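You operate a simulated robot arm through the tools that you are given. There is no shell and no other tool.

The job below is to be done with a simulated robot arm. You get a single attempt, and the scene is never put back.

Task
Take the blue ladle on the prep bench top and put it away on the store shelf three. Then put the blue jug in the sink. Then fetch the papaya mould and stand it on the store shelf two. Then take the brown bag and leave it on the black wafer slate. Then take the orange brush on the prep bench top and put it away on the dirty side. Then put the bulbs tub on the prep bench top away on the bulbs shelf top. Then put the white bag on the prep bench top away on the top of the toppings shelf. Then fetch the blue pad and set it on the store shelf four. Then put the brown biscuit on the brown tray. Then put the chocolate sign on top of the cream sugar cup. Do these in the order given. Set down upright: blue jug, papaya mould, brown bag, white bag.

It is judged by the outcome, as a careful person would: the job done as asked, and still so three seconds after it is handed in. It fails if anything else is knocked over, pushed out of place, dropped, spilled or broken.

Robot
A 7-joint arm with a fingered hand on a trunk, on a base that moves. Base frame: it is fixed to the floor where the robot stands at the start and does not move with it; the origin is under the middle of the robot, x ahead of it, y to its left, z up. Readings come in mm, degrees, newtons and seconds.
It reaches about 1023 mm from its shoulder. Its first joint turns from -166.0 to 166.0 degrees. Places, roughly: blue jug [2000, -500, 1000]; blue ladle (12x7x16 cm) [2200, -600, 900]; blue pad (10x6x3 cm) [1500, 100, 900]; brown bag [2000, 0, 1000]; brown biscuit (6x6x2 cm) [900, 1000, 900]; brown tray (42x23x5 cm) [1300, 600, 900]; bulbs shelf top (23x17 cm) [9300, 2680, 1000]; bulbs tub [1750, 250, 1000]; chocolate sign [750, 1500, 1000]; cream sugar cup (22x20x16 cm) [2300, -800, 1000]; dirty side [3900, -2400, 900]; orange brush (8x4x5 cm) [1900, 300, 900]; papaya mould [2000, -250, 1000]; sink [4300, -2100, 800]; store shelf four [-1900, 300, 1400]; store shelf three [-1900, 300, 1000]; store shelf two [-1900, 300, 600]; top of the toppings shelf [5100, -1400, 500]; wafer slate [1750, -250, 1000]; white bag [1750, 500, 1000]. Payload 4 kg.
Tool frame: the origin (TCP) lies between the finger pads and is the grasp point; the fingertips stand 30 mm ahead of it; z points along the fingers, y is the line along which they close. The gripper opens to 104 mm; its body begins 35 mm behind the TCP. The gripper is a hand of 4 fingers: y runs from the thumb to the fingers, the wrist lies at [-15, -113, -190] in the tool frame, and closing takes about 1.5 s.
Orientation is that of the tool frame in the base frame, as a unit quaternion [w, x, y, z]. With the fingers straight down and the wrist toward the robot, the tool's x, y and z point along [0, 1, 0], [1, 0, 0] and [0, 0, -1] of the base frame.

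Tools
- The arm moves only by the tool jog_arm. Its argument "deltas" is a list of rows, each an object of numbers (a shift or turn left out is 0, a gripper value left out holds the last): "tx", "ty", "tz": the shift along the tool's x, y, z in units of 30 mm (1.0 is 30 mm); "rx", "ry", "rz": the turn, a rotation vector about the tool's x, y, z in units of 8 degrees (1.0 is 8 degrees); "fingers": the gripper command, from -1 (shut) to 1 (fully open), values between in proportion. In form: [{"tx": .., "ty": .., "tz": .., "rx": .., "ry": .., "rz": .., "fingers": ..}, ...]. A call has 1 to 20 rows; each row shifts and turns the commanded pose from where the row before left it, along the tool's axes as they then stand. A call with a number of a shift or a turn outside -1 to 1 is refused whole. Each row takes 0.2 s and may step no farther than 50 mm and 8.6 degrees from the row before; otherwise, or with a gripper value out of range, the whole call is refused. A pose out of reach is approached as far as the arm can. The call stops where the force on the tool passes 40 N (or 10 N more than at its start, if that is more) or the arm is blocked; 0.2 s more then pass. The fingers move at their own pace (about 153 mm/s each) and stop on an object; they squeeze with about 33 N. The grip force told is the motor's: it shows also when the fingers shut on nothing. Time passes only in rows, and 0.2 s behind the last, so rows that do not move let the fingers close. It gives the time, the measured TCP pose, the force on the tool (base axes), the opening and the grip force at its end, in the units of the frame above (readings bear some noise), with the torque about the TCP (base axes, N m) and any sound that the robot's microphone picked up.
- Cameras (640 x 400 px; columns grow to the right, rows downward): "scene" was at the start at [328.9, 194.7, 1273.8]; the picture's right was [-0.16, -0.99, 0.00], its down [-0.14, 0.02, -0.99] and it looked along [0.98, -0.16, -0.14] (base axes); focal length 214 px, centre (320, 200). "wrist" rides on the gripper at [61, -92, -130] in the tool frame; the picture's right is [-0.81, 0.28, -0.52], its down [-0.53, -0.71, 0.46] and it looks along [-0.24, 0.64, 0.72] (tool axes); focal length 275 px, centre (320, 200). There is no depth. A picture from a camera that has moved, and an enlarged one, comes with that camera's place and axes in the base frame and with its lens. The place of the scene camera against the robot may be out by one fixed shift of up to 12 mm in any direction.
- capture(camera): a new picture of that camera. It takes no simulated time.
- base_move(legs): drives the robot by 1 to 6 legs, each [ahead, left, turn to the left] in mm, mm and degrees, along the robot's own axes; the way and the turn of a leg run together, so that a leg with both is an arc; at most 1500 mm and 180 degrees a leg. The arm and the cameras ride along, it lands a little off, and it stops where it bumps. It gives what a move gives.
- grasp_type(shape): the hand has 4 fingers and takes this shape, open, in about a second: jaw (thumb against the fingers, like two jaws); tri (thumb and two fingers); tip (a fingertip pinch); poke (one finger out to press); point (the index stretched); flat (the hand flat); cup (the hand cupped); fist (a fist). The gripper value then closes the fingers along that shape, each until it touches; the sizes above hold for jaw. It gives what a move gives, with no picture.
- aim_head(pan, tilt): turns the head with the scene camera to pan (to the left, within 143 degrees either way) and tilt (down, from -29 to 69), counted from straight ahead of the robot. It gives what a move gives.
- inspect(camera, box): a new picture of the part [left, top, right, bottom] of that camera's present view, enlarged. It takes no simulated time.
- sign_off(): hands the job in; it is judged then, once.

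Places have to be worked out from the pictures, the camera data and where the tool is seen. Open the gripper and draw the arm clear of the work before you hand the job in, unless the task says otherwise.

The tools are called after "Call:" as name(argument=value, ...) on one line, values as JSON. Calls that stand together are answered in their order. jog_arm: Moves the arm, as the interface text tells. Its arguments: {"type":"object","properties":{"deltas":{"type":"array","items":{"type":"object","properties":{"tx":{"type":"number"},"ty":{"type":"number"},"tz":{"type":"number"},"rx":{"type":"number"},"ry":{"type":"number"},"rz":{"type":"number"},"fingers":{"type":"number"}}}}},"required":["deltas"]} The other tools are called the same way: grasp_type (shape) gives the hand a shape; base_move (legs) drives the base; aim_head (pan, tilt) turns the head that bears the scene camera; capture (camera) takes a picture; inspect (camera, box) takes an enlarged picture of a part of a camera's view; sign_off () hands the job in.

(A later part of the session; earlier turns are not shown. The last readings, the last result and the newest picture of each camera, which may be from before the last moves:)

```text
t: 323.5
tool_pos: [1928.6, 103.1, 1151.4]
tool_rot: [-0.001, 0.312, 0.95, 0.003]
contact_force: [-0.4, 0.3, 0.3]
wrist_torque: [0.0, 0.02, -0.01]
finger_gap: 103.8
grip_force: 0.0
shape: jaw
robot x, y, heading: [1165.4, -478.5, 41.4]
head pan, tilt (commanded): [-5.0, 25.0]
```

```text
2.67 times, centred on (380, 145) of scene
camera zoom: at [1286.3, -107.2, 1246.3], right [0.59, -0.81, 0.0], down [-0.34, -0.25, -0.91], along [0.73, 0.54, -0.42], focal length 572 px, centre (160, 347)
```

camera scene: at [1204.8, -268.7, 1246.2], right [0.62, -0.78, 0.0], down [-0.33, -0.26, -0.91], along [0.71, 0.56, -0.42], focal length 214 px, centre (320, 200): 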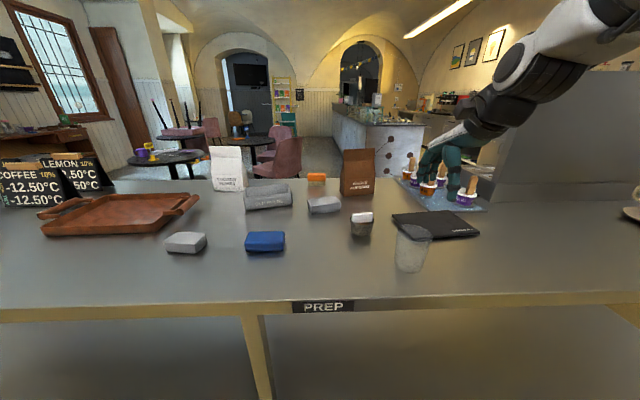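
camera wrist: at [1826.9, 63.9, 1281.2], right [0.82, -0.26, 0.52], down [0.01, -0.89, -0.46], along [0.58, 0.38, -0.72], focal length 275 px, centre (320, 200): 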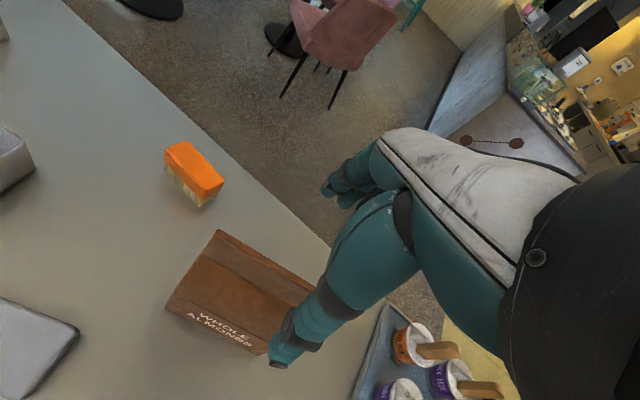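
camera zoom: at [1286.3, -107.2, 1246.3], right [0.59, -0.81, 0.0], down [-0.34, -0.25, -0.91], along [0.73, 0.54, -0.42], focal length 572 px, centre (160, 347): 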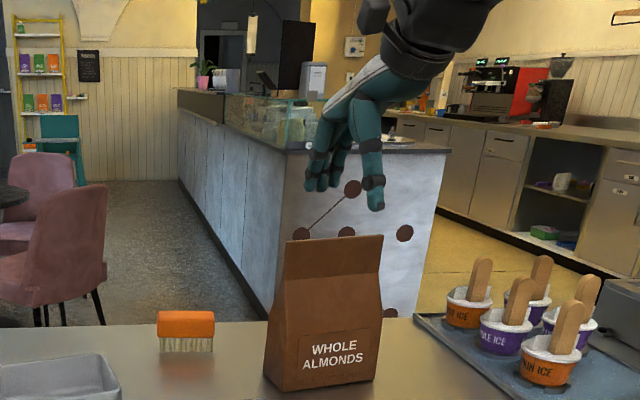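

The bag's top ridge runs centred between thumb and fingers. I descend to grip about 45 mm of its top.

Call:
jog_arm(deltas=[{"tz": 0.9}, {"tz": 0.9}, {"tz": 0.9}, {"tz": 0.15}, {}])

Call:
capture(camera="wrist")

Call:
inspect(camera="scene", box=[280, 100, 480, 225])

```text
t: 324.7
tool_pos: [1929.1, 102.9, 1064.7]
tool_rot: [-0.001, 0.313, 0.95, 0.003]
contact_force: [0.3, -0.1, 0.6]
wrist_torque: [0.02, -0.01, -0.01]
finger_gap: 103.7
grip_force: 0.1
shape: jaw
robot x, y, heading: [1168.0, -480.6, 41.3]
head pan, tilt (commanded): [-5.0, 25.0]
```

```text
taken
camera wrist: at [1827.2, 65.4, 1195.8], right [0.82, -0.26, 0.52], down [0.01, -0.89, -0.46], along [0.58, 0.38, -0.72], focal length 275 px, centre (320, 200)
```

wrist: 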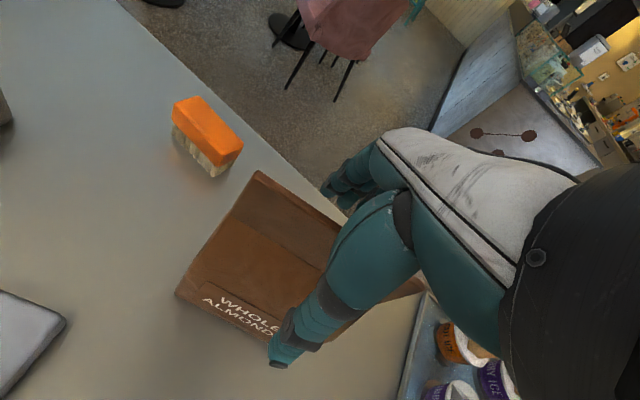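

```text
3.20 times, centred on (380, 162) of scene
camera zoom: at [1286.3, -107.2, 1246.3], right [0.59, -0.81, 0.0], down [-0.34, -0.25, -0.91], along [0.73, 0.54, -0.42], focal length 686 px, centre (128, 320)
```

zoom: 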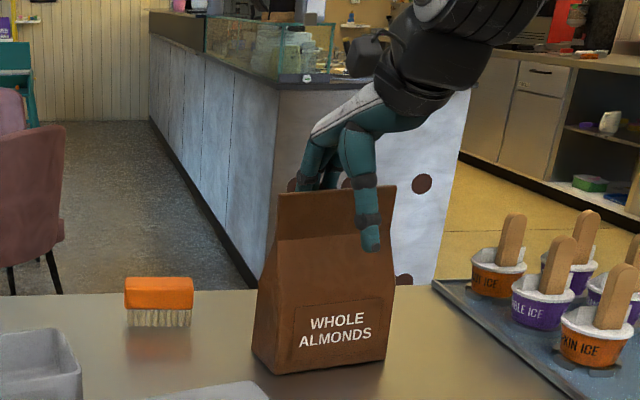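

Aligned. I close the hand on the bag's top.

Call:
jog_arm(deltas=[{"fingers": 0.3}, {"fingers": -0.3}, {"fingers": -1}, {}, {}, {}, {}, {}, {}])

Call:
capture(camera="wrist")

Call:
inspect(camera="scene", box=[280, 100, 480, 225])

```text
t: 326.7
tool_pos: [1929.3, 103.3, 1064.6]
tool_rot: [-0.002, 0.313, 0.95, 0.002]
contact_force: [0.2, 1.5, -0.8]
wrist_torque: [0.04, 0.0, 0.04]
finger_gap: 0.9
grip_force: 32.9
shape: jaw
robot x, y, heading: [1169.0, -478.4, 41.2]
head pan, tilt (commanded): [-5.0, 25.0]
```

```text
taken
camera wrist: at [1827.3, 65.5, 1195.9], right [0.82, -0.26, 0.51], down [0.01, -0.89, -0.46], along [0.58, 0.38, -0.72], focal length 275 px, centre (320, 200)
```

wrist: 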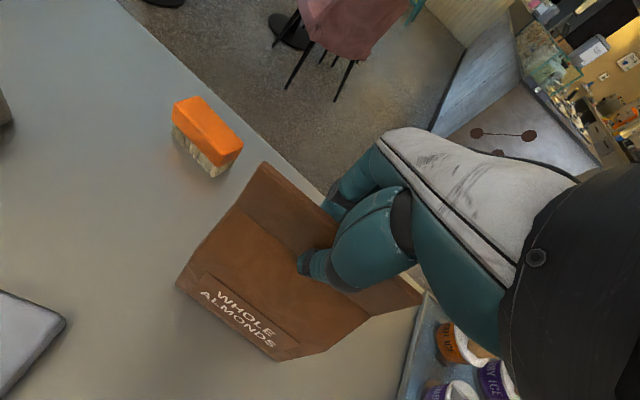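

```text
3.20 times, centred on (380, 162) of scene
camera zoom: at [1286.4, -107.2, 1246.3], right [0.59, -0.81, 0.0], down [-0.34, -0.25, -0.91], along [0.73, 0.54, -0.42], focal length 686 px, centre (128, 320)
```

zoom: 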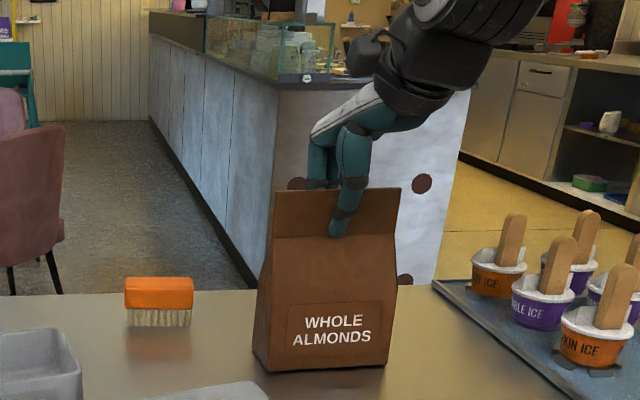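

The thin top of the bag is pinched (gap 0.9 mm). I test with a slow lift.

Call:
jog_arm(deltas=[{"tz": -0.2}, {"tz": -0.3}, {"tz": -0.4}, {"tz": -0.5}, {}])

Call:
inspect(camera="scene", box=[280, 100, 480, 225])

```text
t: 327.9
tool_pos: [1929.8, 104.2, 1107.7]
tool_rot: [-0.002, 0.313, 0.95, 0.002]
contact_force: [-0.2, 0.0, -2.1]
wrist_torque: [0.01, 0.01, 0.01]
finger_gap: 0.7
grip_force: 33.4
shape: jaw
robot x, y, heading: [1165.7, -485.3, 41.3]
head pan, tilt (commanded): [-5.0, 25.0]
```

```text
3.20 times, centred on (380, 162) of scene
camera zoom: at [1286.4, -107.2, 1246.3], right [0.59, -0.81, 0.0], down [-0.34, -0.25, -0.91], along [0.73, 0.54, -0.42], focal length 686 px, centre (128, 320)
```

zoom: 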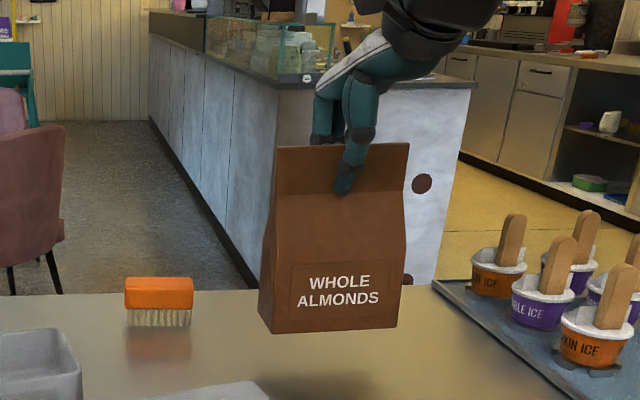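

The bag hangs straight. I raise it a bit more, align it with the slate's long side and carry it over the slate.

Call:
jog_arm(deltas=[{"tz": -0.7}, {"tz": -0.7}, {"rz": 0.69}, {"ty": -0.7, "tx": -0.36}, {"ty": -0.9, "tx": -0.46}, {"ty": -0.9, "tx": -0.46}, {"ty": -0.9, "tx": -0.46}, {"ty": -0.9, "tx": -0.46}, {"ty": -0.9, "tx": -0.46}, {"ty": -0.9, "tx": -0.46}, {"ty": -0.9, "tx": -0.46}, {"ty": -0.9, "tx": -0.46}, {"ty": -0.9, "tx": -0.46}, {"ty": -0.66, "tx": -0.35}, {}])

Call:
capture(camera="wrist")

Call:
aim_head(pan=-25, tilt=30)

Call:
capture(camera="scene")

```text
t: 331.1
tool_pos: [1848.6, -203.0, 1147.5]
tool_rot: [-0.002, 0.357, 0.934, 0.002]
contact_force: [-0.9, 0.2, -2.5]
wrist_torque: [0.04, -0.01, 0.02]
finger_gap: 0.5
grip_force: 33.4
shape: jaw
robot x, y, heading: [1170.4, -480.6, 41.1]
head pan, tilt (commanded): [-5.0, 25.0]
```

```text
taken
camera wrist: at [1742.4, -231.3, 1278.0], right [0.79, -0.34, 0.51], down [-0.08, -0.88, -0.46], along [0.61, 0.32, -0.72], focal length 275 px, centre (320, 200)
```

wrist: 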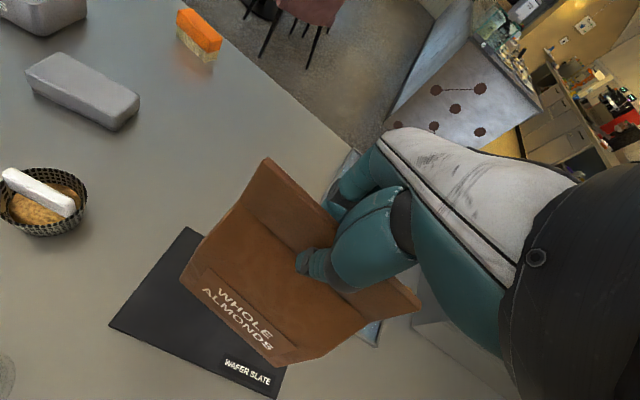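

```text
t: 331.9
tool_pos: [1848.3, -202.5, 1148.2]
tool_rot: [-0.001, 0.358, 0.934, 0.004]
contact_force: [0.3, 0.3, -2.9]
wrist_torque: [0.02, 0.0, -0.04]
finger_gap: 0.6
grip_force: 33.2
shape: jaw
robot x, y, heading: [1168.2, -482.2, 41.4]
head pan, tilt (commanded): [-25.0, 30.0]
```

```text
taken
camera scene: at [1298.9, -136.4, 1238.3], right [0.28, -0.96, 0.0], down [-0.48, -0.14, -0.87], along [0.83, 0.24, -0.5], focal length 214 px, centre (320, 200)
```

scene: 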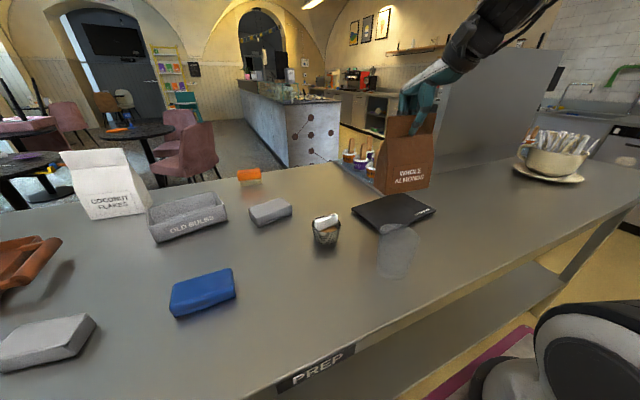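

The bag is centred above the slate. I lower it and then continue in small steps until it touches.

Call:
jog_arm(deltas=[{"tz": 0.6}, {"tz": 0.6}, {"tz": 0.5}, {"tz": 0.3}, {}])

Call:
jog_arm(deltas=[{"tz": 0.12}, {"tz": 0.1}, {}])

Call:
inspect(camera="scene", box=[330, 80, 490, 280])

```text
t: 333.1
tool_pos: [1848.1, -203.5, 1086.6]
tool_rot: [-0.002, 0.357, 0.934, 0.003]
contact_force: [0.5, 0.3, -2.8]
wrist_torque: [-0.02, 0.0, -0.01]
finger_gap: 0.4
grip_force: 32.7
shape: jaw
robot x, y, heading: [1164.9, -481.5, 41.6]
head pan, tilt (commanded): [-25.0, 30.0]
```

```text
t: 333.9
tool_pos: [1848.1, -204.3, 1080.2]
tool_rot: [-0.002, 0.357, 0.934, 0.002]
contact_force: [-0.2, 0.3, -2.6]
wrist_torque: [0.0, -0.01, -0.02]
finger_gap: 0.7
grip_force: 33.7
shape: jaw
robot x, y, heading: [1164.3, -481.1, 41.2]
head pan, tilt (commanded): [-25.0, 30.0]
```

```text
2.00 times, centred on (410, 180) of scene
camera zoom: at [1298.9, -136.4, 1238.3], right [0.28, -0.96, 0.0], down [-0.48, -0.14, -0.87], along [0.83, 0.24, -0.5], focal length 429 px, centre (140, 240)
```

zoom: 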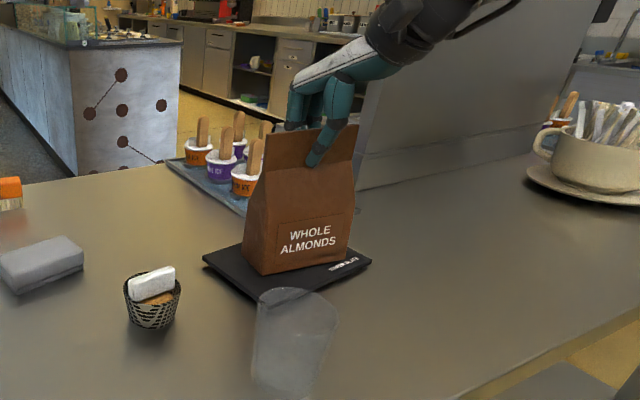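

Almost down over the slate. I continue in 3 mm steps until contact.

Call:
jog_arm(deltas=[{"tz": 0.1}, {"tz": 0.1}, {}])

Call:
jog_arm(deltas=[{"tz": 0.08}, {}])

Call:
inspect(camera="scene", box=[360, 120, 460, 220])

```text
t: 334.7
tool_pos: [1847.9, -204.0, 1077.1]
tool_rot: [0.0, 0.359, 0.933, 0.004]
contact_force: [-5.5, -4.8, 31.0]
wrist_torque: [-0.07, 0.15, 0.06]
finger_gap: 1.6
grip_force: 32.8
shape: jaw
robot x, y, heading: [1166.5, -477.6, 41.3]
head pan, tilt (commanded): [-25.0, 30.0]
```

```text
t: 335.1
tool_pos: [1848.7, -203.6, 1077.1]
tool_rot: [0.001, 0.359, 0.933, 0.006]
contact_force: [-5.2, -1.6, 22.7]
wrist_torque: [-0.04, 0.19, 0.01]
finger_gap: 1.5
grip_force: 33.4
shape: jaw
robot x, y, heading: [1167.5, -483.3, 41.5]
head pan, tilt (commanded): [-25.0, 30.0]
stopped in row 1: the force on the tool passed its limit at 45 N (the readings are from after the stop); the commanded pose is now the measured one
```

```text
4.00 times, centred on (410, 170) of scene
camera zoom: at [1297.9, -136.8, 1238.5], right [0.28, -0.96, 0.0], down [-0.48, -0.14, -0.87], along [0.83, 0.24, -0.5], focal length 858 px, centre (-40, 320)
```

zoom: 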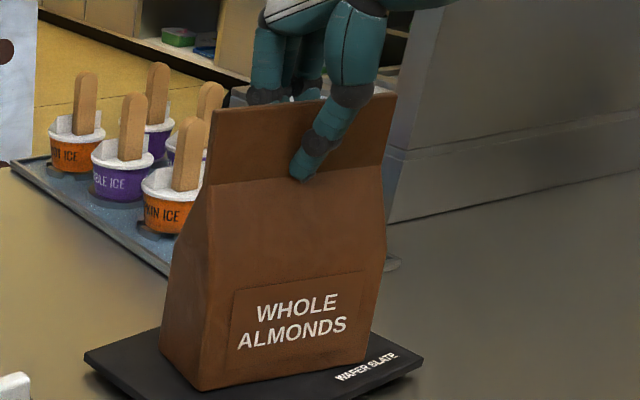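

It is firmly on the slate. I ease up 2 mm and open the fingers.

Call:
jog_arm(deltas=[{"tz": -0.07}, {"fingers": -0.6}, {"fingers": -0.2}, {"fingers": 0.2}, {"fingers": 0.6}, {}, {}])

Call:
inspect(camera="scene", box=[340, 100, 480, 230])

Call:
capture(camera="wrist")

```text
t: 336.7
tool_pos: [1849.0, -203.5, 1077.5]
tool_rot: [0.0, 0.359, 0.933, 0.005]
contact_force: [0.1, -0.4, 0.1]
wrist_torque: [-0.05, -0.01, 0.01]
finger_gap: 82.6
grip_force: 0.0
shape: jaw
robot x, y, heading: [1165.2, -484.6, 41.4]
head pan, tilt (commanded): [-25.0, 30.0]
```

```text
3.08 times, centred on (410, 165) of scene
camera zoom: at [1298.8, -136.5, 1238.3], right [0.28, -0.96, 0.0], down [-0.48, -0.14, -0.87], along [0.83, 0.24, -0.5], focal length 660 px, centre (43, 308)
```

zoom: 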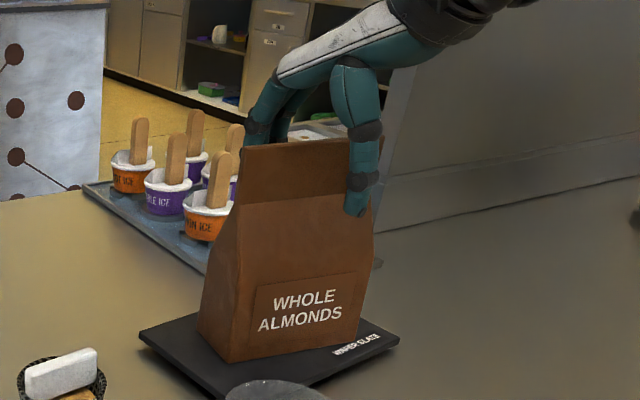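

```text
taken
camera wrist: at [1742.9, -231.5, 1207.1], right [0.78, -0.34, 0.52], down [-0.08, -0.88, -0.46], along [0.61, 0.32, -0.72], focal length 275 px, centre (320, 200)
```

wrist: 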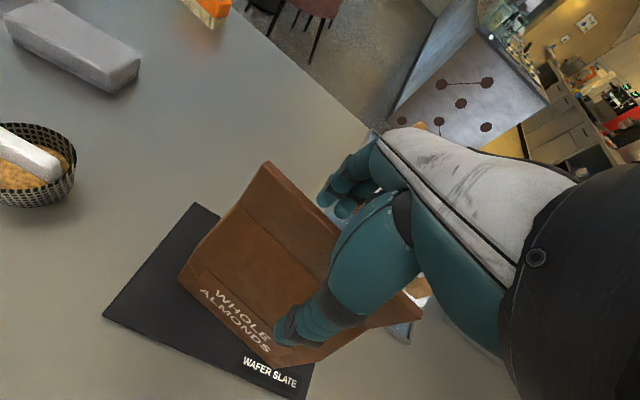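

The bag stands upright on the slate. I lift the hand clear and look at the orange brush, the next item.

Call:
jog_arm(deltas=[{"fingers": 1}, {"tz": -0.6}, {"tz": -0.9}, {"tz": -0.9}, {"tz": -0.9}, {"tz": -0.9}, {"tz": -0.6}, {}])

Call:
aim_head(pan=0, tilt=25)

Call:
capture(camera="scene")

Call:
capture(camera="wrist")

```text
t: 338.5
tool_pos: [1848.3, -205.0, 1221.4]
tool_rot: [0.0, 0.359, 0.933, 0.004]
contact_force: [0.0, 0.4, 0.1]
wrist_torque: [0.01, 0.0, 0.02]
finger_gap: 104.0
grip_force: 0.1
shape: jaw
robot x, y, heading: [1164.1, -478.3, 41.3]
head pan, tilt (commanded): [-25.0, 30.0]
```

```text
t: 339.4
tool_pos: [1847.2, -204.6, 1220.9]
tool_rot: [0.0, 0.359, 0.933, 0.005]
contact_force: [0.2, 0.2, -0.2]
wrist_torque: [0.01, 0.02, -0.03]
finger_gap: 103.7
grip_force: 0.1
shape: jaw
robot x, y, heading: [1161.1, -483.8, 41.2]
head pan, tilt (commanded): [0.0, 25.0]
```

```text
taken
camera scene: at [1281.2, -101.1, 1246.3], right [0.66, -0.75, 0.0], down [-0.32, -0.28, -0.91], along [0.68, 0.6, -0.42], focal length 214 px, centre (320, 200)
```

scene: 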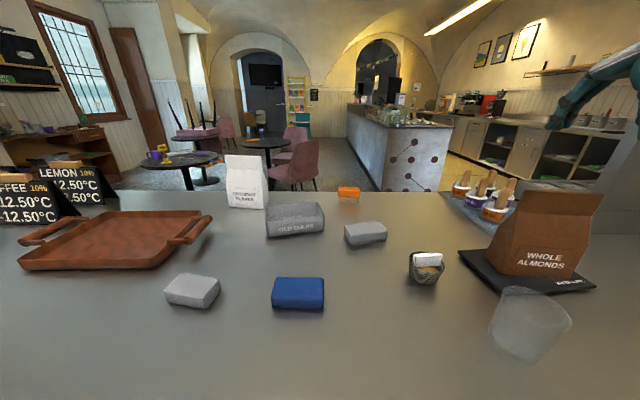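

```text
taken
camera wrist: at [1742.5, -233.0, 1350.6], right [0.78, -0.34, 0.52], down [-0.08, -0.88, -0.46], along [0.61, 0.32, -0.72], focal length 275 px, centre (320, 200)
```

wrist: 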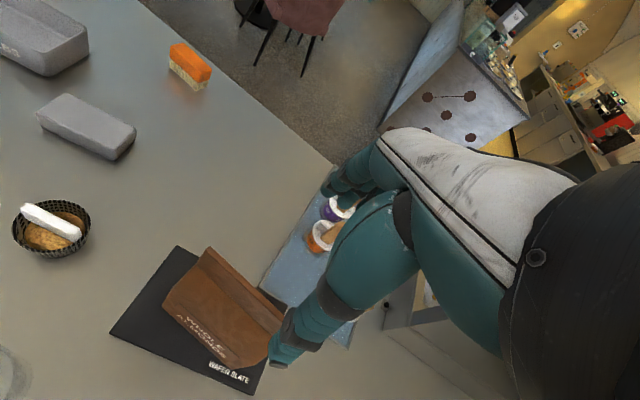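

The brush is at about (1899,283) near the bench's back edge. I shift left and slightly forward to bring it within reach.

Call:
base_move(legs=[[0, 165, 0], [25, 0, 0]])

Call:
inspect(camera="scene", box=[280, 150, 440, 250])

Call:
capture(camera="wrist")

```text
t: 341.3
tool_pos: [1757.2, -63.0, 1220.8]
tool_rot: [0.0, 0.358, 0.934, 0.005]
contact_force: [0.3, -0.4, 0.3]
wrist_torque: [0.01, 0.01, 0.01]
finger_gap: 103.9
grip_force: 0.1
shape: jaw
robot x, y, heading: [1076.5, -338.5, 41.3]
head pan, tilt (commanded): [0.0, 25.0]
```

```text
4.00 times, centred on (360, 200) of scene
camera zoom: at [1189.0, 42.2, 1246.3], right [0.66, -0.75, 0.0], down [-0.32, -0.28, -0.91], along [0.68, 0.6, -0.42], focal length 858 px, centre (160, 200)
```

zoom: 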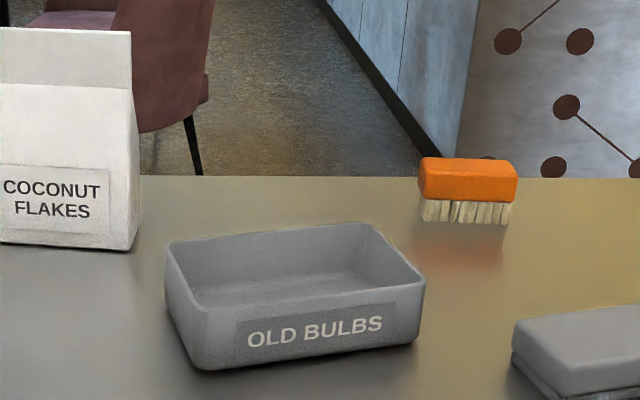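

```text
taken
camera wrist: at [1650.2, -90.2, 1350.6], right [0.78, -0.34, 0.52], down [-0.08, -0.88, -0.46], along [0.61, 0.32, -0.72], focal length 275 px, centre (320, 200)
```

wrist: 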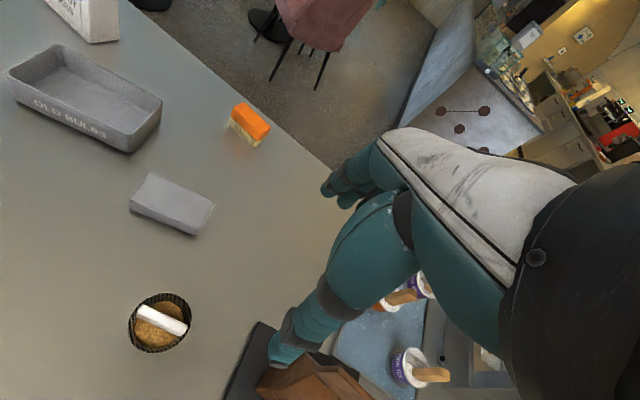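

I zoom the wrist view on the brush to get its centre and orientation.

Call:
inspect(camera="wrist", box=[200, 70, 300, 170])

```text
4.00 times, centred on (250, 120) of wrist
camera zoom: at [1650.2, -90.2, 1350.6], right [0.78, -0.34, 0.52], down [-0.08, -0.88, -0.46], along [0.61, 0.32, -0.72], focal length 1101 px, centre (600, 520)
```

zoom: 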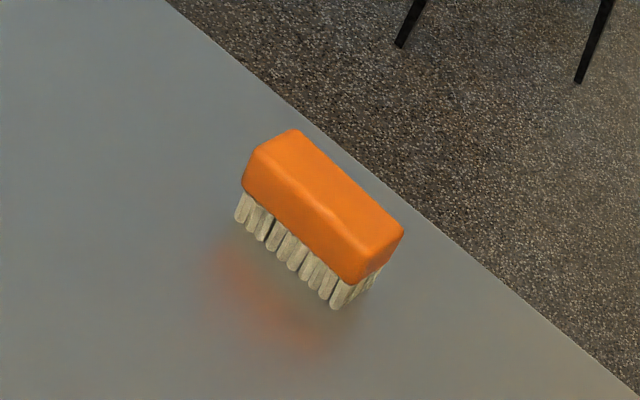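

Brush centre ≈(1897,282), long axis about -52°. I turn the hand to close across it and move above it.

Call:
jog_arm(deltas=[{"rz": 0.6}, {"rz": 0.55}, {"ty": 0.98, "tx": 0.545}, {"ty": 0.98, "tx": 0.545}, {"ty": 0.98, "tx": 0.545}, {"ty": 0.98, "tx": 0.545}, {"ty": 0.98, "tx": 0.545}, {"ty": 0.98, "tx": 0.545}, {"ty": 0.98, "tx": 0.545}, {"ty": 0.98, "tx": 0.545}, {"ty": 0.98, "tx": 0.545}, {"ty": 0.98, "tx": 0.545}, {"ty": 0.98, "tx": 0.545}, {"tz": 0.95}, {"tz": 0.95}, {"tz": 0.95}, {"tz": 0.95}, {}])

Call:
capture(camera="wrist")

Call:
inspect(camera="scene", box=[300, 100, 460, 225])

```text
t: 345.1
tool_pos: [1897.0, 283.4, 1108.7]
tool_rot: [-0.001, 0.432, 0.902, 0.005]
contact_force: [-0.7, 0.0, 0.5]
wrist_torque: [-0.01, 0.0, 0.0]
finger_gap: 103.5
grip_force: 0.0
shape: jaw
robot x, y, heading: [1074.9, -336.0, 41.1]
head pan, tilt (commanded): [0.0, 25.0]
```

```text
taken
camera wrist: at [1787.8, 272.2, 1238.5], right [0.72, -0.46, 0.52], down [-0.22, -0.86, -0.46], along [0.66, 0.22, -0.72], focal length 275 px, centre (320, 200)
```

wrist: 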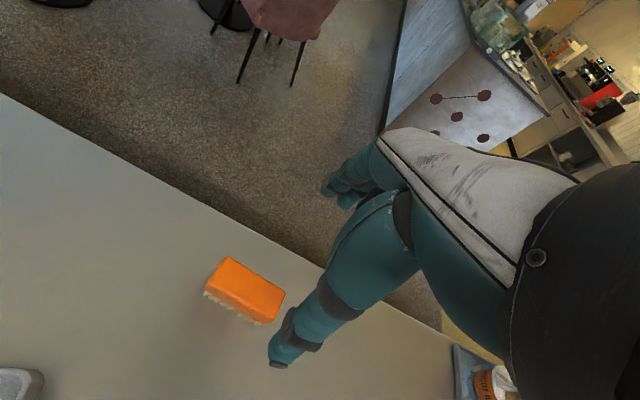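

```text
3.20 times, centred on (380, 162) of scene
camera zoom: at [1189.0, 42.2, 1246.3], right [0.66, -0.75, 0.0], down [-0.32, -0.28, -0.91], along [0.68, 0.6, -0.42], focal length 686 px, centre (128, 320)
```

zoom: 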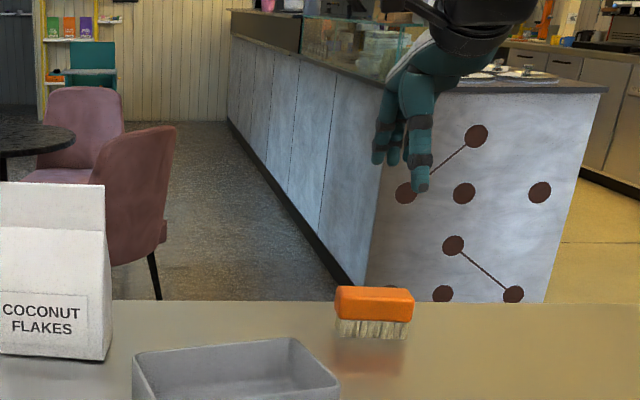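

I zoom the wrist view for a precise offset before descending.

Call:
inspect(camera="wrist", box=[190, 240, 310, 340])

```text
4.00 times, centred on (250, 290) of wrist
camera zoom: at [1787.8, 272.2, 1238.5], right [0.72, -0.46, 0.52], down [-0.22, -0.86, -0.46], along [0.66, 0.22, -0.72], focal length 1101 px, centre (600, -160)
```

zoom: 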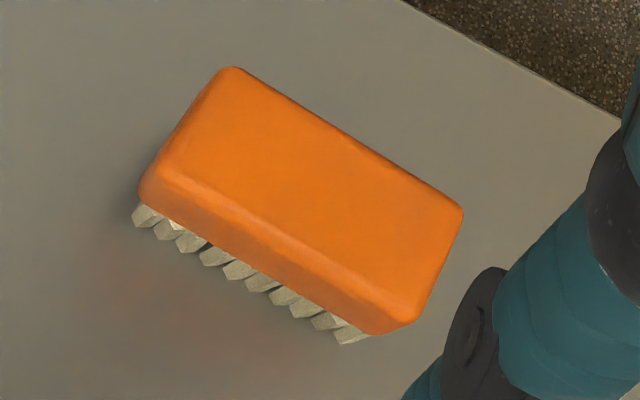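

I correct 8 mm forward and 4 mm left and descend over the brush.

Call:
jog_arm(deltas=[{"tx": 0.13, "ty": 0.27}, {"tz": 0.95}, {"tz": 0.95}, {"tz": 0.95}, {"tz": 0.95}, {"tz": 0.95}, {"tz": 0.6}, {}])

Call:
capture(camera="wrist")

Call:
inspect(camera="scene", box=[300, 130, 420, 220])

```text
t: 346.9
tool_pos: [1901.6, 292.5, 949.8]
tool_rot: [0.0, 0.432, 0.902, 0.005]
contact_force: [0.4, 0.3, -0.2]
wrist_torque: [0.01, 0.01, 0.01]
finger_gap: 103.9
grip_force: 0.1
shape: jaw
robot x, y, heading: [1075.4, -337.1, 41.5]
head pan, tilt (commanded): [0.0, 25.0]
```

```text
taken
camera wrist: at [1792.5, 281.2, 1079.4], right [0.72, -0.46, 0.52], down [-0.22, -0.86, -0.46], along [0.66, 0.22, -0.72], focal length 275 px, centre (320, 200)
```

wrist: 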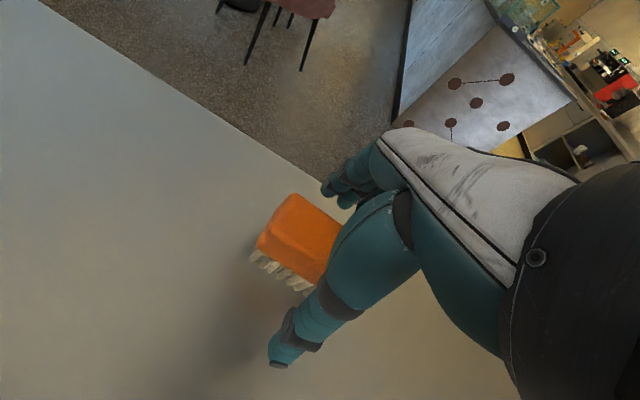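

```text
4.44 times, centred on (360, 175) of scene
camera zoom: at [1189.0, 42.2, 1246.3], right [0.66, -0.75, 0.0], down [-0.32, -0.28, -0.91], along [0.68, 0.6, -0.42], focal length 953 px, centre (142, 311)
```

zoom: 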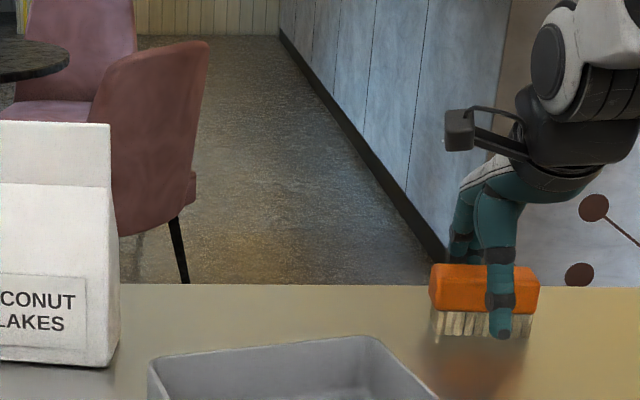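

The brush sits between thumb and fingers. I lower 7 mm more and close.

Call:
jog_arm(deltas=[{"tz": 0.25}, {"fingers": 0.2}, {"fingers": -0.3}, {"fingers": -1}, {}, {}, {}, {}, {}, {}])

Call:
capture(camera="wrist")

Call:
inspect(camera="scene", box=[300, 130, 420, 220])

```text
t: 349.1
tool_pos: [1901.9, 291.5, 941.9]
tool_rot: [-0.001, 0.433, 0.901, 0.004]
contact_force: [-0.3, -0.4, 0.0]
wrist_torque: [0.02, 0.02, 0.0]
finger_gap: 30.3
grip_force: 32.7
shape: jaw
robot x, y, heading: [1076.4, -336.4, 41.5]
head pan, tilt (commanded): [0.0, 25.0]
```

```text
taken
camera wrist: at [1792.0, 280.9, 1072.0], right [0.72, -0.46, 0.52], down [-0.22, -0.86, -0.46], along [0.66, 0.22, -0.72], focal length 275 px, centre (320, 200)
```

wrist: 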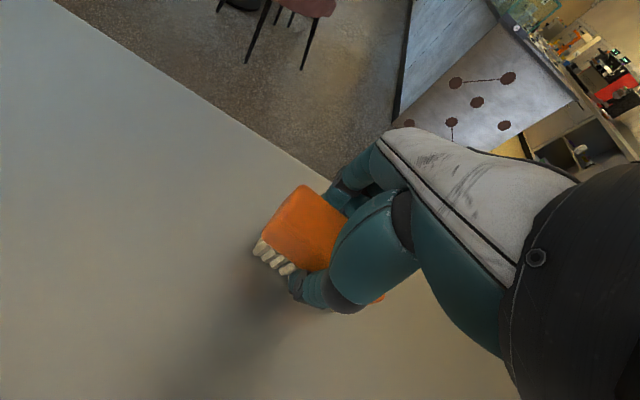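

```text
4.44 times, centred on (360, 175) of scene
camera zoom: at [1189.0, 42.2, 1246.3], right [0.66, -0.75, 0.0], down [-0.32, -0.28, -0.91], along [0.68, 0.6, -0.42], focal length 953 px, centre (142, 311)
```

zoom: 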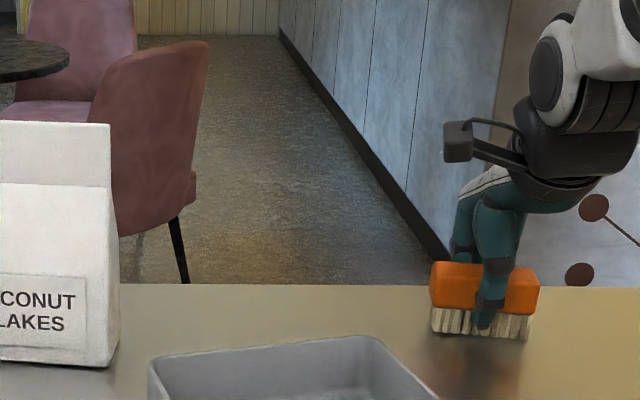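

Brush is gripped (30 mm gap). I lift it, draw the arm in, and drive around to the dishwasher's "dirty side".

Call:
jog_arm(deltas=[{"tz": -0.5}, {"tz": -0.95}, {"tz": -0.95}, {"tz": -0.95}, {"tz": -0.95}, {"tz": -0.95}, {"tz": -0.95}, {"tz": -0.95}, {"tz": -0.95}, {"ty": -1}, {"ty": -1}, {"ty": -1}, {"ty": -1}, {"ty": -1}, {"ty": -1}, {"ty": -1}, {"ty": -1}, {"ty": -1}, {"ty": -1}])

Call:
capture(camera="scene")

Call:
base_move(legs=[[-350, 0, 0], [0, -1100, 0], [0, -1000, 0], [0, 0, -90], [0, 1150, 0]])

Call:
aim_head(pan=0, tilt=20)

Call:
capture(camera="scene")

```text
t: 353.1
tool_pos: [1666.9, 104.3, 1180.7]
tool_rot: [-0.002, 0.433, 0.901, 0.005]
contact_force: [0.5, -0.6, 0.1]
wrist_torque: [-0.01, 0.01, 0.05]
finger_gap: 30.2
grip_force: 33.6
shape: jaw
robot x, y, heading: [1070.8, -337.4, 41.4]
head pan, tilt (commanded): [0.0, 25.0]
```

```text
taken
camera scene: at [1189.2, 42.4, 1246.2], right [0.66, -0.75, 0.0], down [-0.32, -0.28, -0.91], along [0.68, 0.6, -0.42], focal length 214 px, centre (320, 200)
```

scene: 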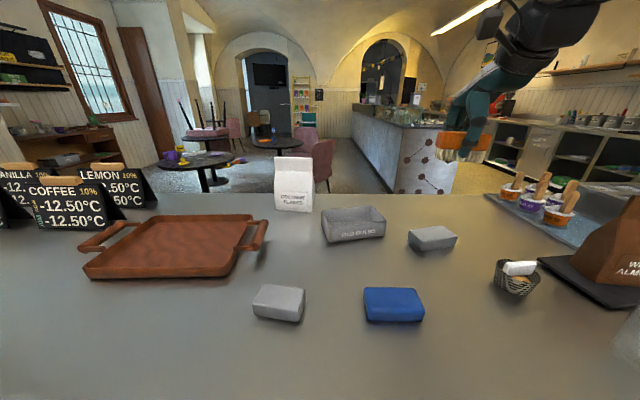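

```text
t: 374.5
tool_pos: [3503.6, -1900.9, 1180.8]
tool_rot: [0.002, 0.935, 0.355, 0.004]
contact_force: [0.8, 0.8, -0.5]
wrist_torque: [0.04, 0.02, -0.01]
finger_gap: 30.1
grip_force: 33.0
shape: jaw
robot x, y, heading: [3037.8, -1330.0, -45.6]
head pan, tilt (commanded): [0.0, 25.0]
```

```text
t: 375.2
tool_pos: [3504.7, -1901.5, 1181.6]
tool_rot: [0.002, 0.935, 0.355, 0.003]
contact_force: [0.1, 0.7, -1.4]
wrist_torque: [0.01, -0.03, 0.02]
finger_gap: 30.1
grip_force: 33.0
shape: jaw
robot x, y, heading: [3032.7, -1328.9, -45.9]
head pan, tilt (commanded): [0.0, 20.0]
```

```text
taken
camera scene: at [3407.3, -1421.3, 1254.4], right [-0.72, -0.7, 0.0], down [-0.24, 0.25, -0.94], along [0.65, -0.67, -0.34], focal length 214 px, centre (320, 200)
```

scene: 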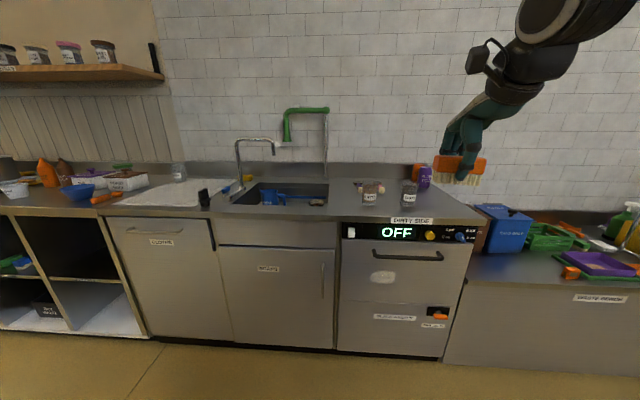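

I'm facing the sink wall. I straighten, approach partway and zoom in on the dirty side to choose a free spot.

Call:
base_move(legs=[[0, 0, -2.8], [350, 20, 0]])

Call:
aim_head(pan=-10, tilt=25)

Call:
capture(camera="scene")

Call:
inspect(camera="scene", box=[280, 130, 480, 255])

Call:
capture(camera="wrist")

```text
t: 377.9
tool_pos: [3722.7, -2168.1, 1182.4]
tool_rot: [0.002, 0.942, 0.334, 0.004]
contact_force: [0.1, 0.3, -1.0]
wrist_torque: [0.01, 0.02, -0.03]
finger_gap: 30.1
grip_force: 32.9
shape: jaw
robot x, y, heading: [3282.0, -1579.9, -48.3]
head pan, tilt (commanded): [0.0, 20.0]
```

```text
t: 378.6
tool_pos: [3723.4, -2168.1, 1181.6]
tool_rot: [0.003, 0.942, 0.334, 0.004]
contact_force: [-0.1, 0.7, -1.0]
wrist_torque: [0.01, 0.02, 0.0]
finger_gap: 30.1
grip_force: 33.0
shape: jaw
robot x, y, heading: [3282.5, -1574.3, -48.6]
head pan, tilt (commanded): [-10.0, 25.0]
```

```text
taken
camera scene: at [3633.3, -1692.9, 1246.3], right [-0.85, -0.52, 0.0], down [-0.22, 0.36, -0.91], along [0.47, -0.77, -0.42], focal length 214 px, centre (320, 200)
```

scene: 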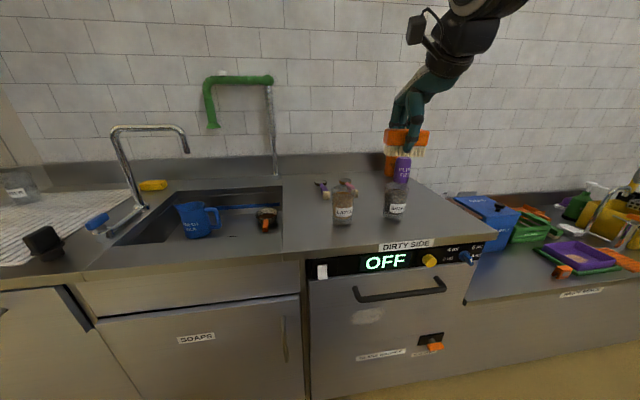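

```text
3.20 times, centred on (380, 192) of scene
camera zoom: at [3633.3, -1692.9, 1246.3], right [-0.85, -0.52, 0.0], down [-0.22, 0.36, -0.91], along [0.47, -0.77, -0.42], focal length 686 px, centre (128, 224)
```

zoom: 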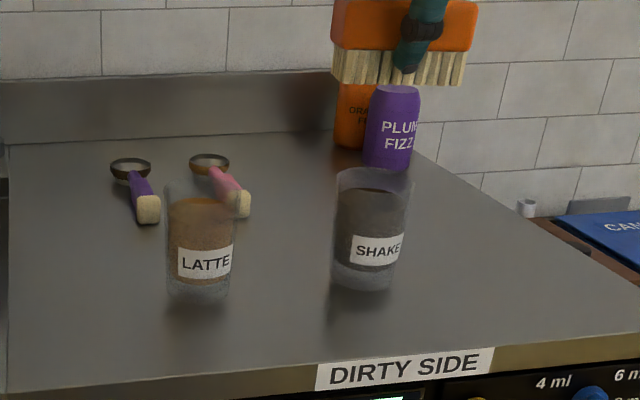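

```text
taken
camera wrist: at [3712.7, -2057.5, 1311.8], right [-0.46, -0.72, 0.52], down [-0.86, 0.22, -0.46], along [0.22, -0.66, -0.72], focal length 275 px, centre (320, 200)
```

wrist: 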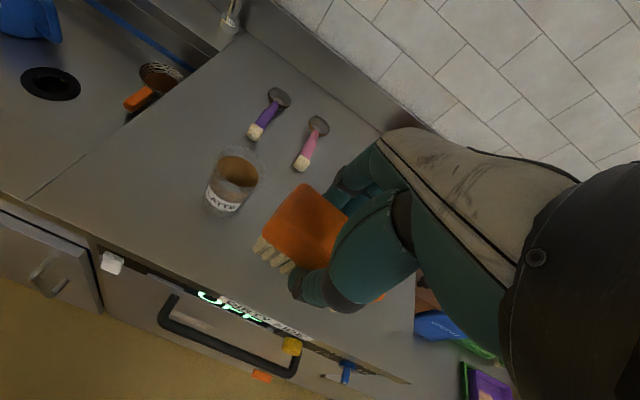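

There's a clear spot in front, between the LATTE and SHAKE glasses. I move over it and lower the brush most of the way.

Call:
jog_arm(deltas=[{"ty": 0.85, "tx": -0.28}, {"ty": 0.85, "tx": -0.28}, {"tz": 0.95}, {"tz": 0.95}, {"tz": 0.95}, {"tz": 0.95}, {"tz": 0.95}, {"tz": 0.95}, {"tz": 0.95}, {}])

Call:
inspect(camera="scene", box=[280, 130, 480, 255])

Call:
capture(camera="wrist")

```text
t: 380.8
tool_pos: [3743.1, -2218.0, 983.9]
tool_rot: [0.003, 0.942, 0.335, 0.004]
contact_force: [0.3, -0.1, -0.9]
wrist_torque: [0.01, 0.01, 0.01]
finger_gap: 30.0
grip_force: 32.9
shape: jaw
robot x, y, heading: [3277.5, -1576.7, -48.4]
head pan, tilt (commanded): [-10.0, 25.0]
```

```text
3.20 times, centred on (380, 192) of scene
camera zoom: at [3633.2, -1693.0, 1246.3], right [-0.85, -0.52, 0.0], down [-0.22, 0.36, -0.91], along [0.47, -0.77, -0.42], focal length 686 px, centre (128, 224)
```

zoom: 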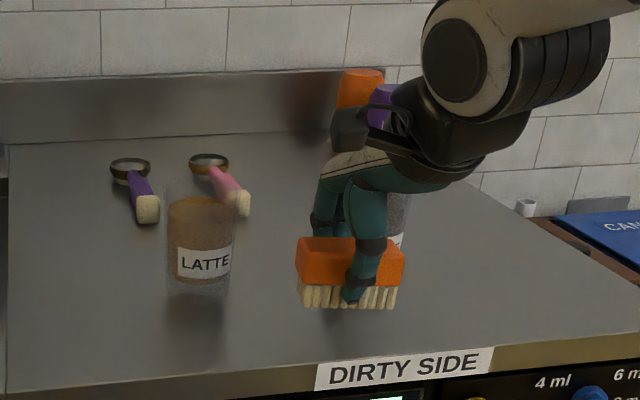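

```text
taken
camera wrist: at [3732.6, -2108.3, 1114.2], right [-0.46, -0.72, 0.52], down [-0.86, 0.22, -0.46], along [0.22, -0.66, -0.72], focal length 275 px, centre (320, 200)
```

wrist: 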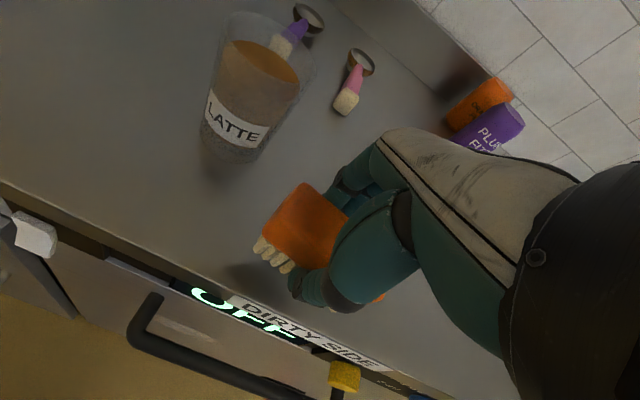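

Clear. I lower the brush onto the counter with small final steps.

Call:
jog_arm(deltas=[{"tz": 0.6}, {"tz": 0.3}, {"tz": 0.2}, {}])

Call:
jog_arm(deltas=[{"tz": 0.1}, {"tz": 0.1}, {}])

Call:
inspect(camera="scene", box=[320, 150, 440, 240])

```text
t: 381.8
tool_pos: [3744.2, -2218.7, 950.6]
tool_rot: [0.002, 0.943, 0.333, 0.004]
contact_force: [0.2, 0.1, -0.7]
wrist_torque: [0.02, 0.01, 0.0]
finger_gap: 30.1
grip_force: 33.1
shape: jaw
robot x, y, heading: [3279.0, -1580.6, -48.5]
head pan, tilt (commanded): [-10.0, 25.0]
```

```text
t: 382.6
tool_pos: [3743.1, -2218.8, 943.7]
tool_rot: [0.002, 0.942, 0.335, 0.003]
contact_force: [-0.1, -0.3, 0.0]
wrist_torque: [0.02, 0.0, 0.03]
finger_gap: 29.7
grip_force: 33.1
shape: jaw
robot x, y, heading: [3276.4, -1573.0, -48.7]
head pan, tilt (commanded): [-10.0, 25.0]
```

```text
4.44 times, centred on (380, 195) of scene
camera zoom: at [3633.2, -1693.0, 1246.3], right [-0.85, -0.52, 0.0], down [-0.22, 0.36, -0.91], along [0.47, -0.77, -0.42], focal length 953 px, centre (53, 222)
```

zoom: 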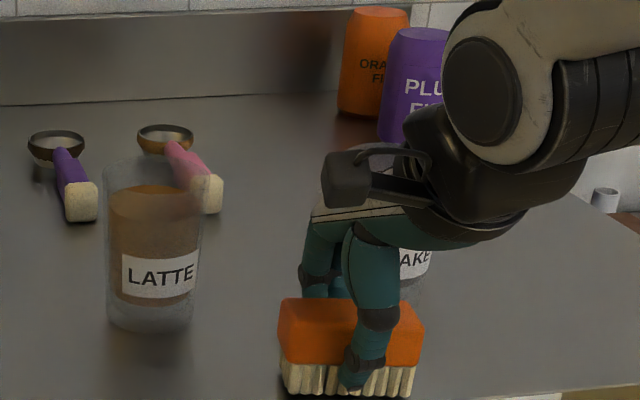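

Call:
jog_arm(deltas=[{"tz": 0.08}, {"tz": 0.08}, {}])

```text
t: 383.4
tool_pos: [3744.5, -2219.0, 938.7]
tool_rot: [0.003, 0.942, 0.335, 0.004]
contact_force: [-0.1, 0.3, 10.9]
wrist_torque: [-0.09, -0.01, 0.05]
finger_gap: 30.3
grip_force: 33.2
shape: jaw
robot x, y, heading: [3280.4, -1576.1, -48.5]
head pan, tilt (commanded): [-10.0, 25.0]
```

The brush touches the counter (11 N). I open the hand and lift away.

Call:
jog_arm(deltas=[{"fingers": 0}, {"fingers": 0.5}, {}, {}, {"tz": -0.4}, {"tz": -0.8}, {"tz": -0.9}, {"tz": -0.9}, {"tz": -0.9}, {"tz": -0.9}, {"tz": -0.9}, {"tz": -0.9}, {}])

Call:
inspect(camera="scene", box=[280, 130, 480, 255])

```text
t: 386.2
tool_pos: [3741.2, -2217.0, 1136.7]
tool_rot: [0.003, 0.942, 0.335, 0.004]
contact_force: [-0.3, -0.5, -0.7]
wrist_torque: [-0.01, 0.01, 0.02]
finger_gap: 77.6
grip_force: 0.0
shape: jaw
robot x, y, heading: [3278.6, -1574.3, -48.4]
head pan, tilt (commanded): [-10.0, 25.0]
```

```text
3.20 times, centred on (380, 192) of scene
camera zoom: at [3633.2, -1692.9, 1246.3], right [-0.85, -0.52, 0.0], down [-0.22, 0.36, -0.91], along [0.47, -0.77, -0.42], focal length 686 px, centre (128, 224)
```

zoom: 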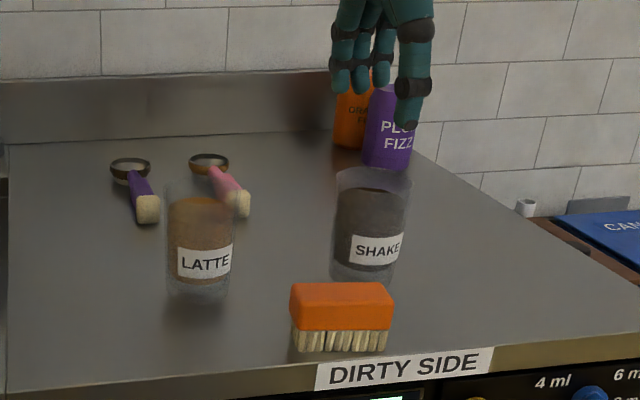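

The brush stands on the dirty side. Before leaving I look along the aisle toward the far end, where the bulbs shelf and toppings shelf should be.

Call:
aim_head(pan=75, tilt=8)

Call:
capture(camera="scene")

Call:
inspect(camera="scene", box=[200, 120, 440, 270])

Call:
aim_head(pan=110, tilt=8)

Call:
capture(camera="scene")

```text
t: 387.8
tool_pos: [3739.4, -2218.7, 1136.1]
tool_rot: [0.002, 0.943, 0.334, 0.004]
contact_force: [1.1, -0.6, 0.7]
wrist_torque: [0.01, 0.04, 0.01]
finger_gap: 77.3
grip_force: 0.1
shape: jaw
robot x, y, heading: [3278.7, -1580.8, -48.5]
head pan, tilt (commanded): [75.0, 8.0]
```

```text
taken
camera scene: at [3667.8, -1573.1, 1273.9], right [0.45, -0.89, 0.0], down [-0.12, -0.06, -0.99], along [0.89, 0.44, -0.14], focal length 214 px, centre (320, 200)
```

scene: 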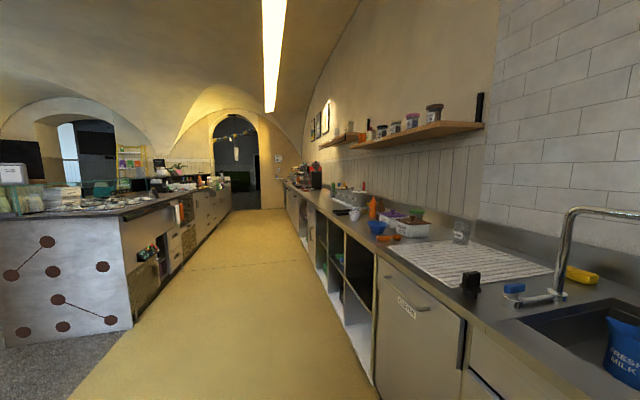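

```text
2.67 times, centred on (320, 195) of scene
camera zoom: at [3667.8, -1573.1, 1273.9], right [0.45, -0.89, 0.0], down [-0.12, -0.06, -0.99], along [0.89, 0.44, -0.14], focal length 572 px, centre (320, 213)
```

zoom: 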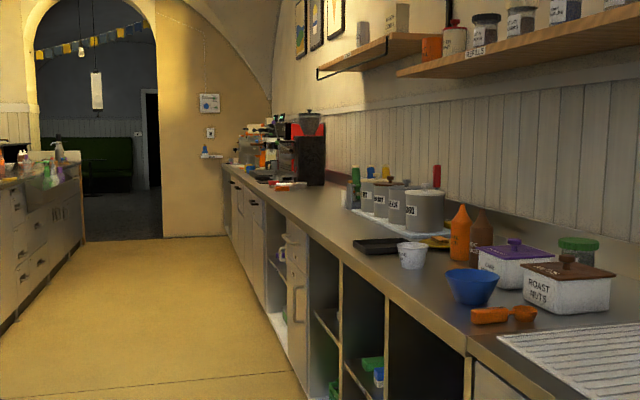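

```text
t: 388.8
tool_pos: [3739.8, -2219.3, 1136.1]
tool_rot: [0.002, 0.942, 0.335, 0.004]
contact_force: [0.9, -0.3, 0.5]
wrist_torque: [0.0, 0.01, -0.02]
finger_gap: 77.8
grip_force: 0.0
shape: jaw
robot x, y, heading: [3280.7, -1576.7, -48.4]
head pan, tilt (commanded): [110.0, 8.0]
```

```text
taken
camera scene: at [3629.1, -1533.0, 1273.9], right [0.88, -0.48, 0.0], down [-0.07, -0.12, -0.99], along [0.47, 0.87, -0.14], focal length 214 px, centre (320, 200)
```

scene: 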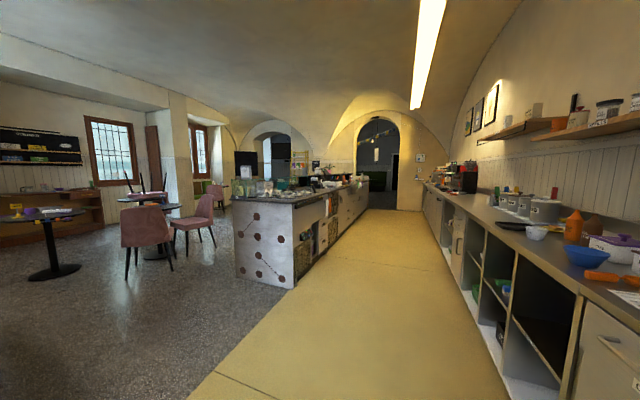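

I can see the far aisle; the small wall shelf right of the archway at the end is the bulbs shelf. Now I go back to the prep bench for the "OLD BULBS" tub.

Call:
base_move(legs=[[-250, 0, 0], [0, -1200, 0], [0, 0, 90], [0, 1100, 0], [0, 1100, 0]])

Call:
aim_head(pan=0, tilt=25)

Call:
capture(camera="scene")

```text
t: 410.4
tool_pos: [1414.1, -105.6, 1135.6]
tool_rot: [-0.001, 0.427, 0.904, 0.004]
contact_force: [0.6, 1.0, -0.4]
wrist_torque: [0.01, -0.01, 0.01]
finger_gap: 77.5
grip_force: 0.1
shape: jaw
robot x, y, heading: [774.6, -571.2, 41.6]
head pan, tilt (commanded): [110.0, 8.0]
```

```text
t: 412.3
tool_pos: [1414.4, -105.7, 1136.3]
tool_rot: [-0.001, 0.427, 0.904, 0.004]
contact_force: [0.6, -0.8, -0.7]
wrist_torque: [-0.03, 0.0, -0.02]
finger_gap: 77.6
grip_force: 0.1
shape: jaw
robot x, y, heading: [770.5, -576.1, 42.0]
head pan, tilt (commanded): [0.0, 25.0]
```

```text
taken
camera scene: at [886.0, -191.3, 1246.3], right [0.67, -0.74, 0.0], down [-0.31, -0.28, -0.91], along [0.67, 0.61, -0.42], focal length 214 px, centre (320, 200)
```

scene: 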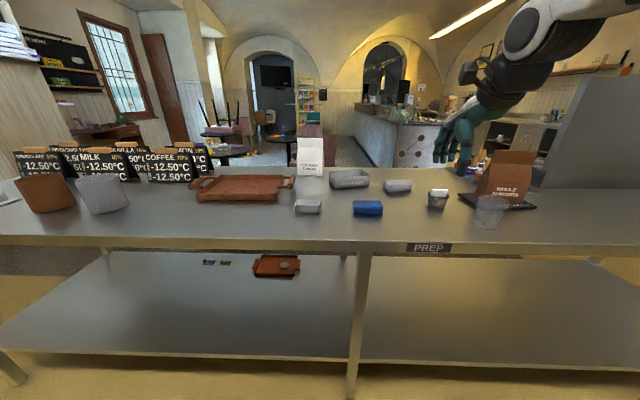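

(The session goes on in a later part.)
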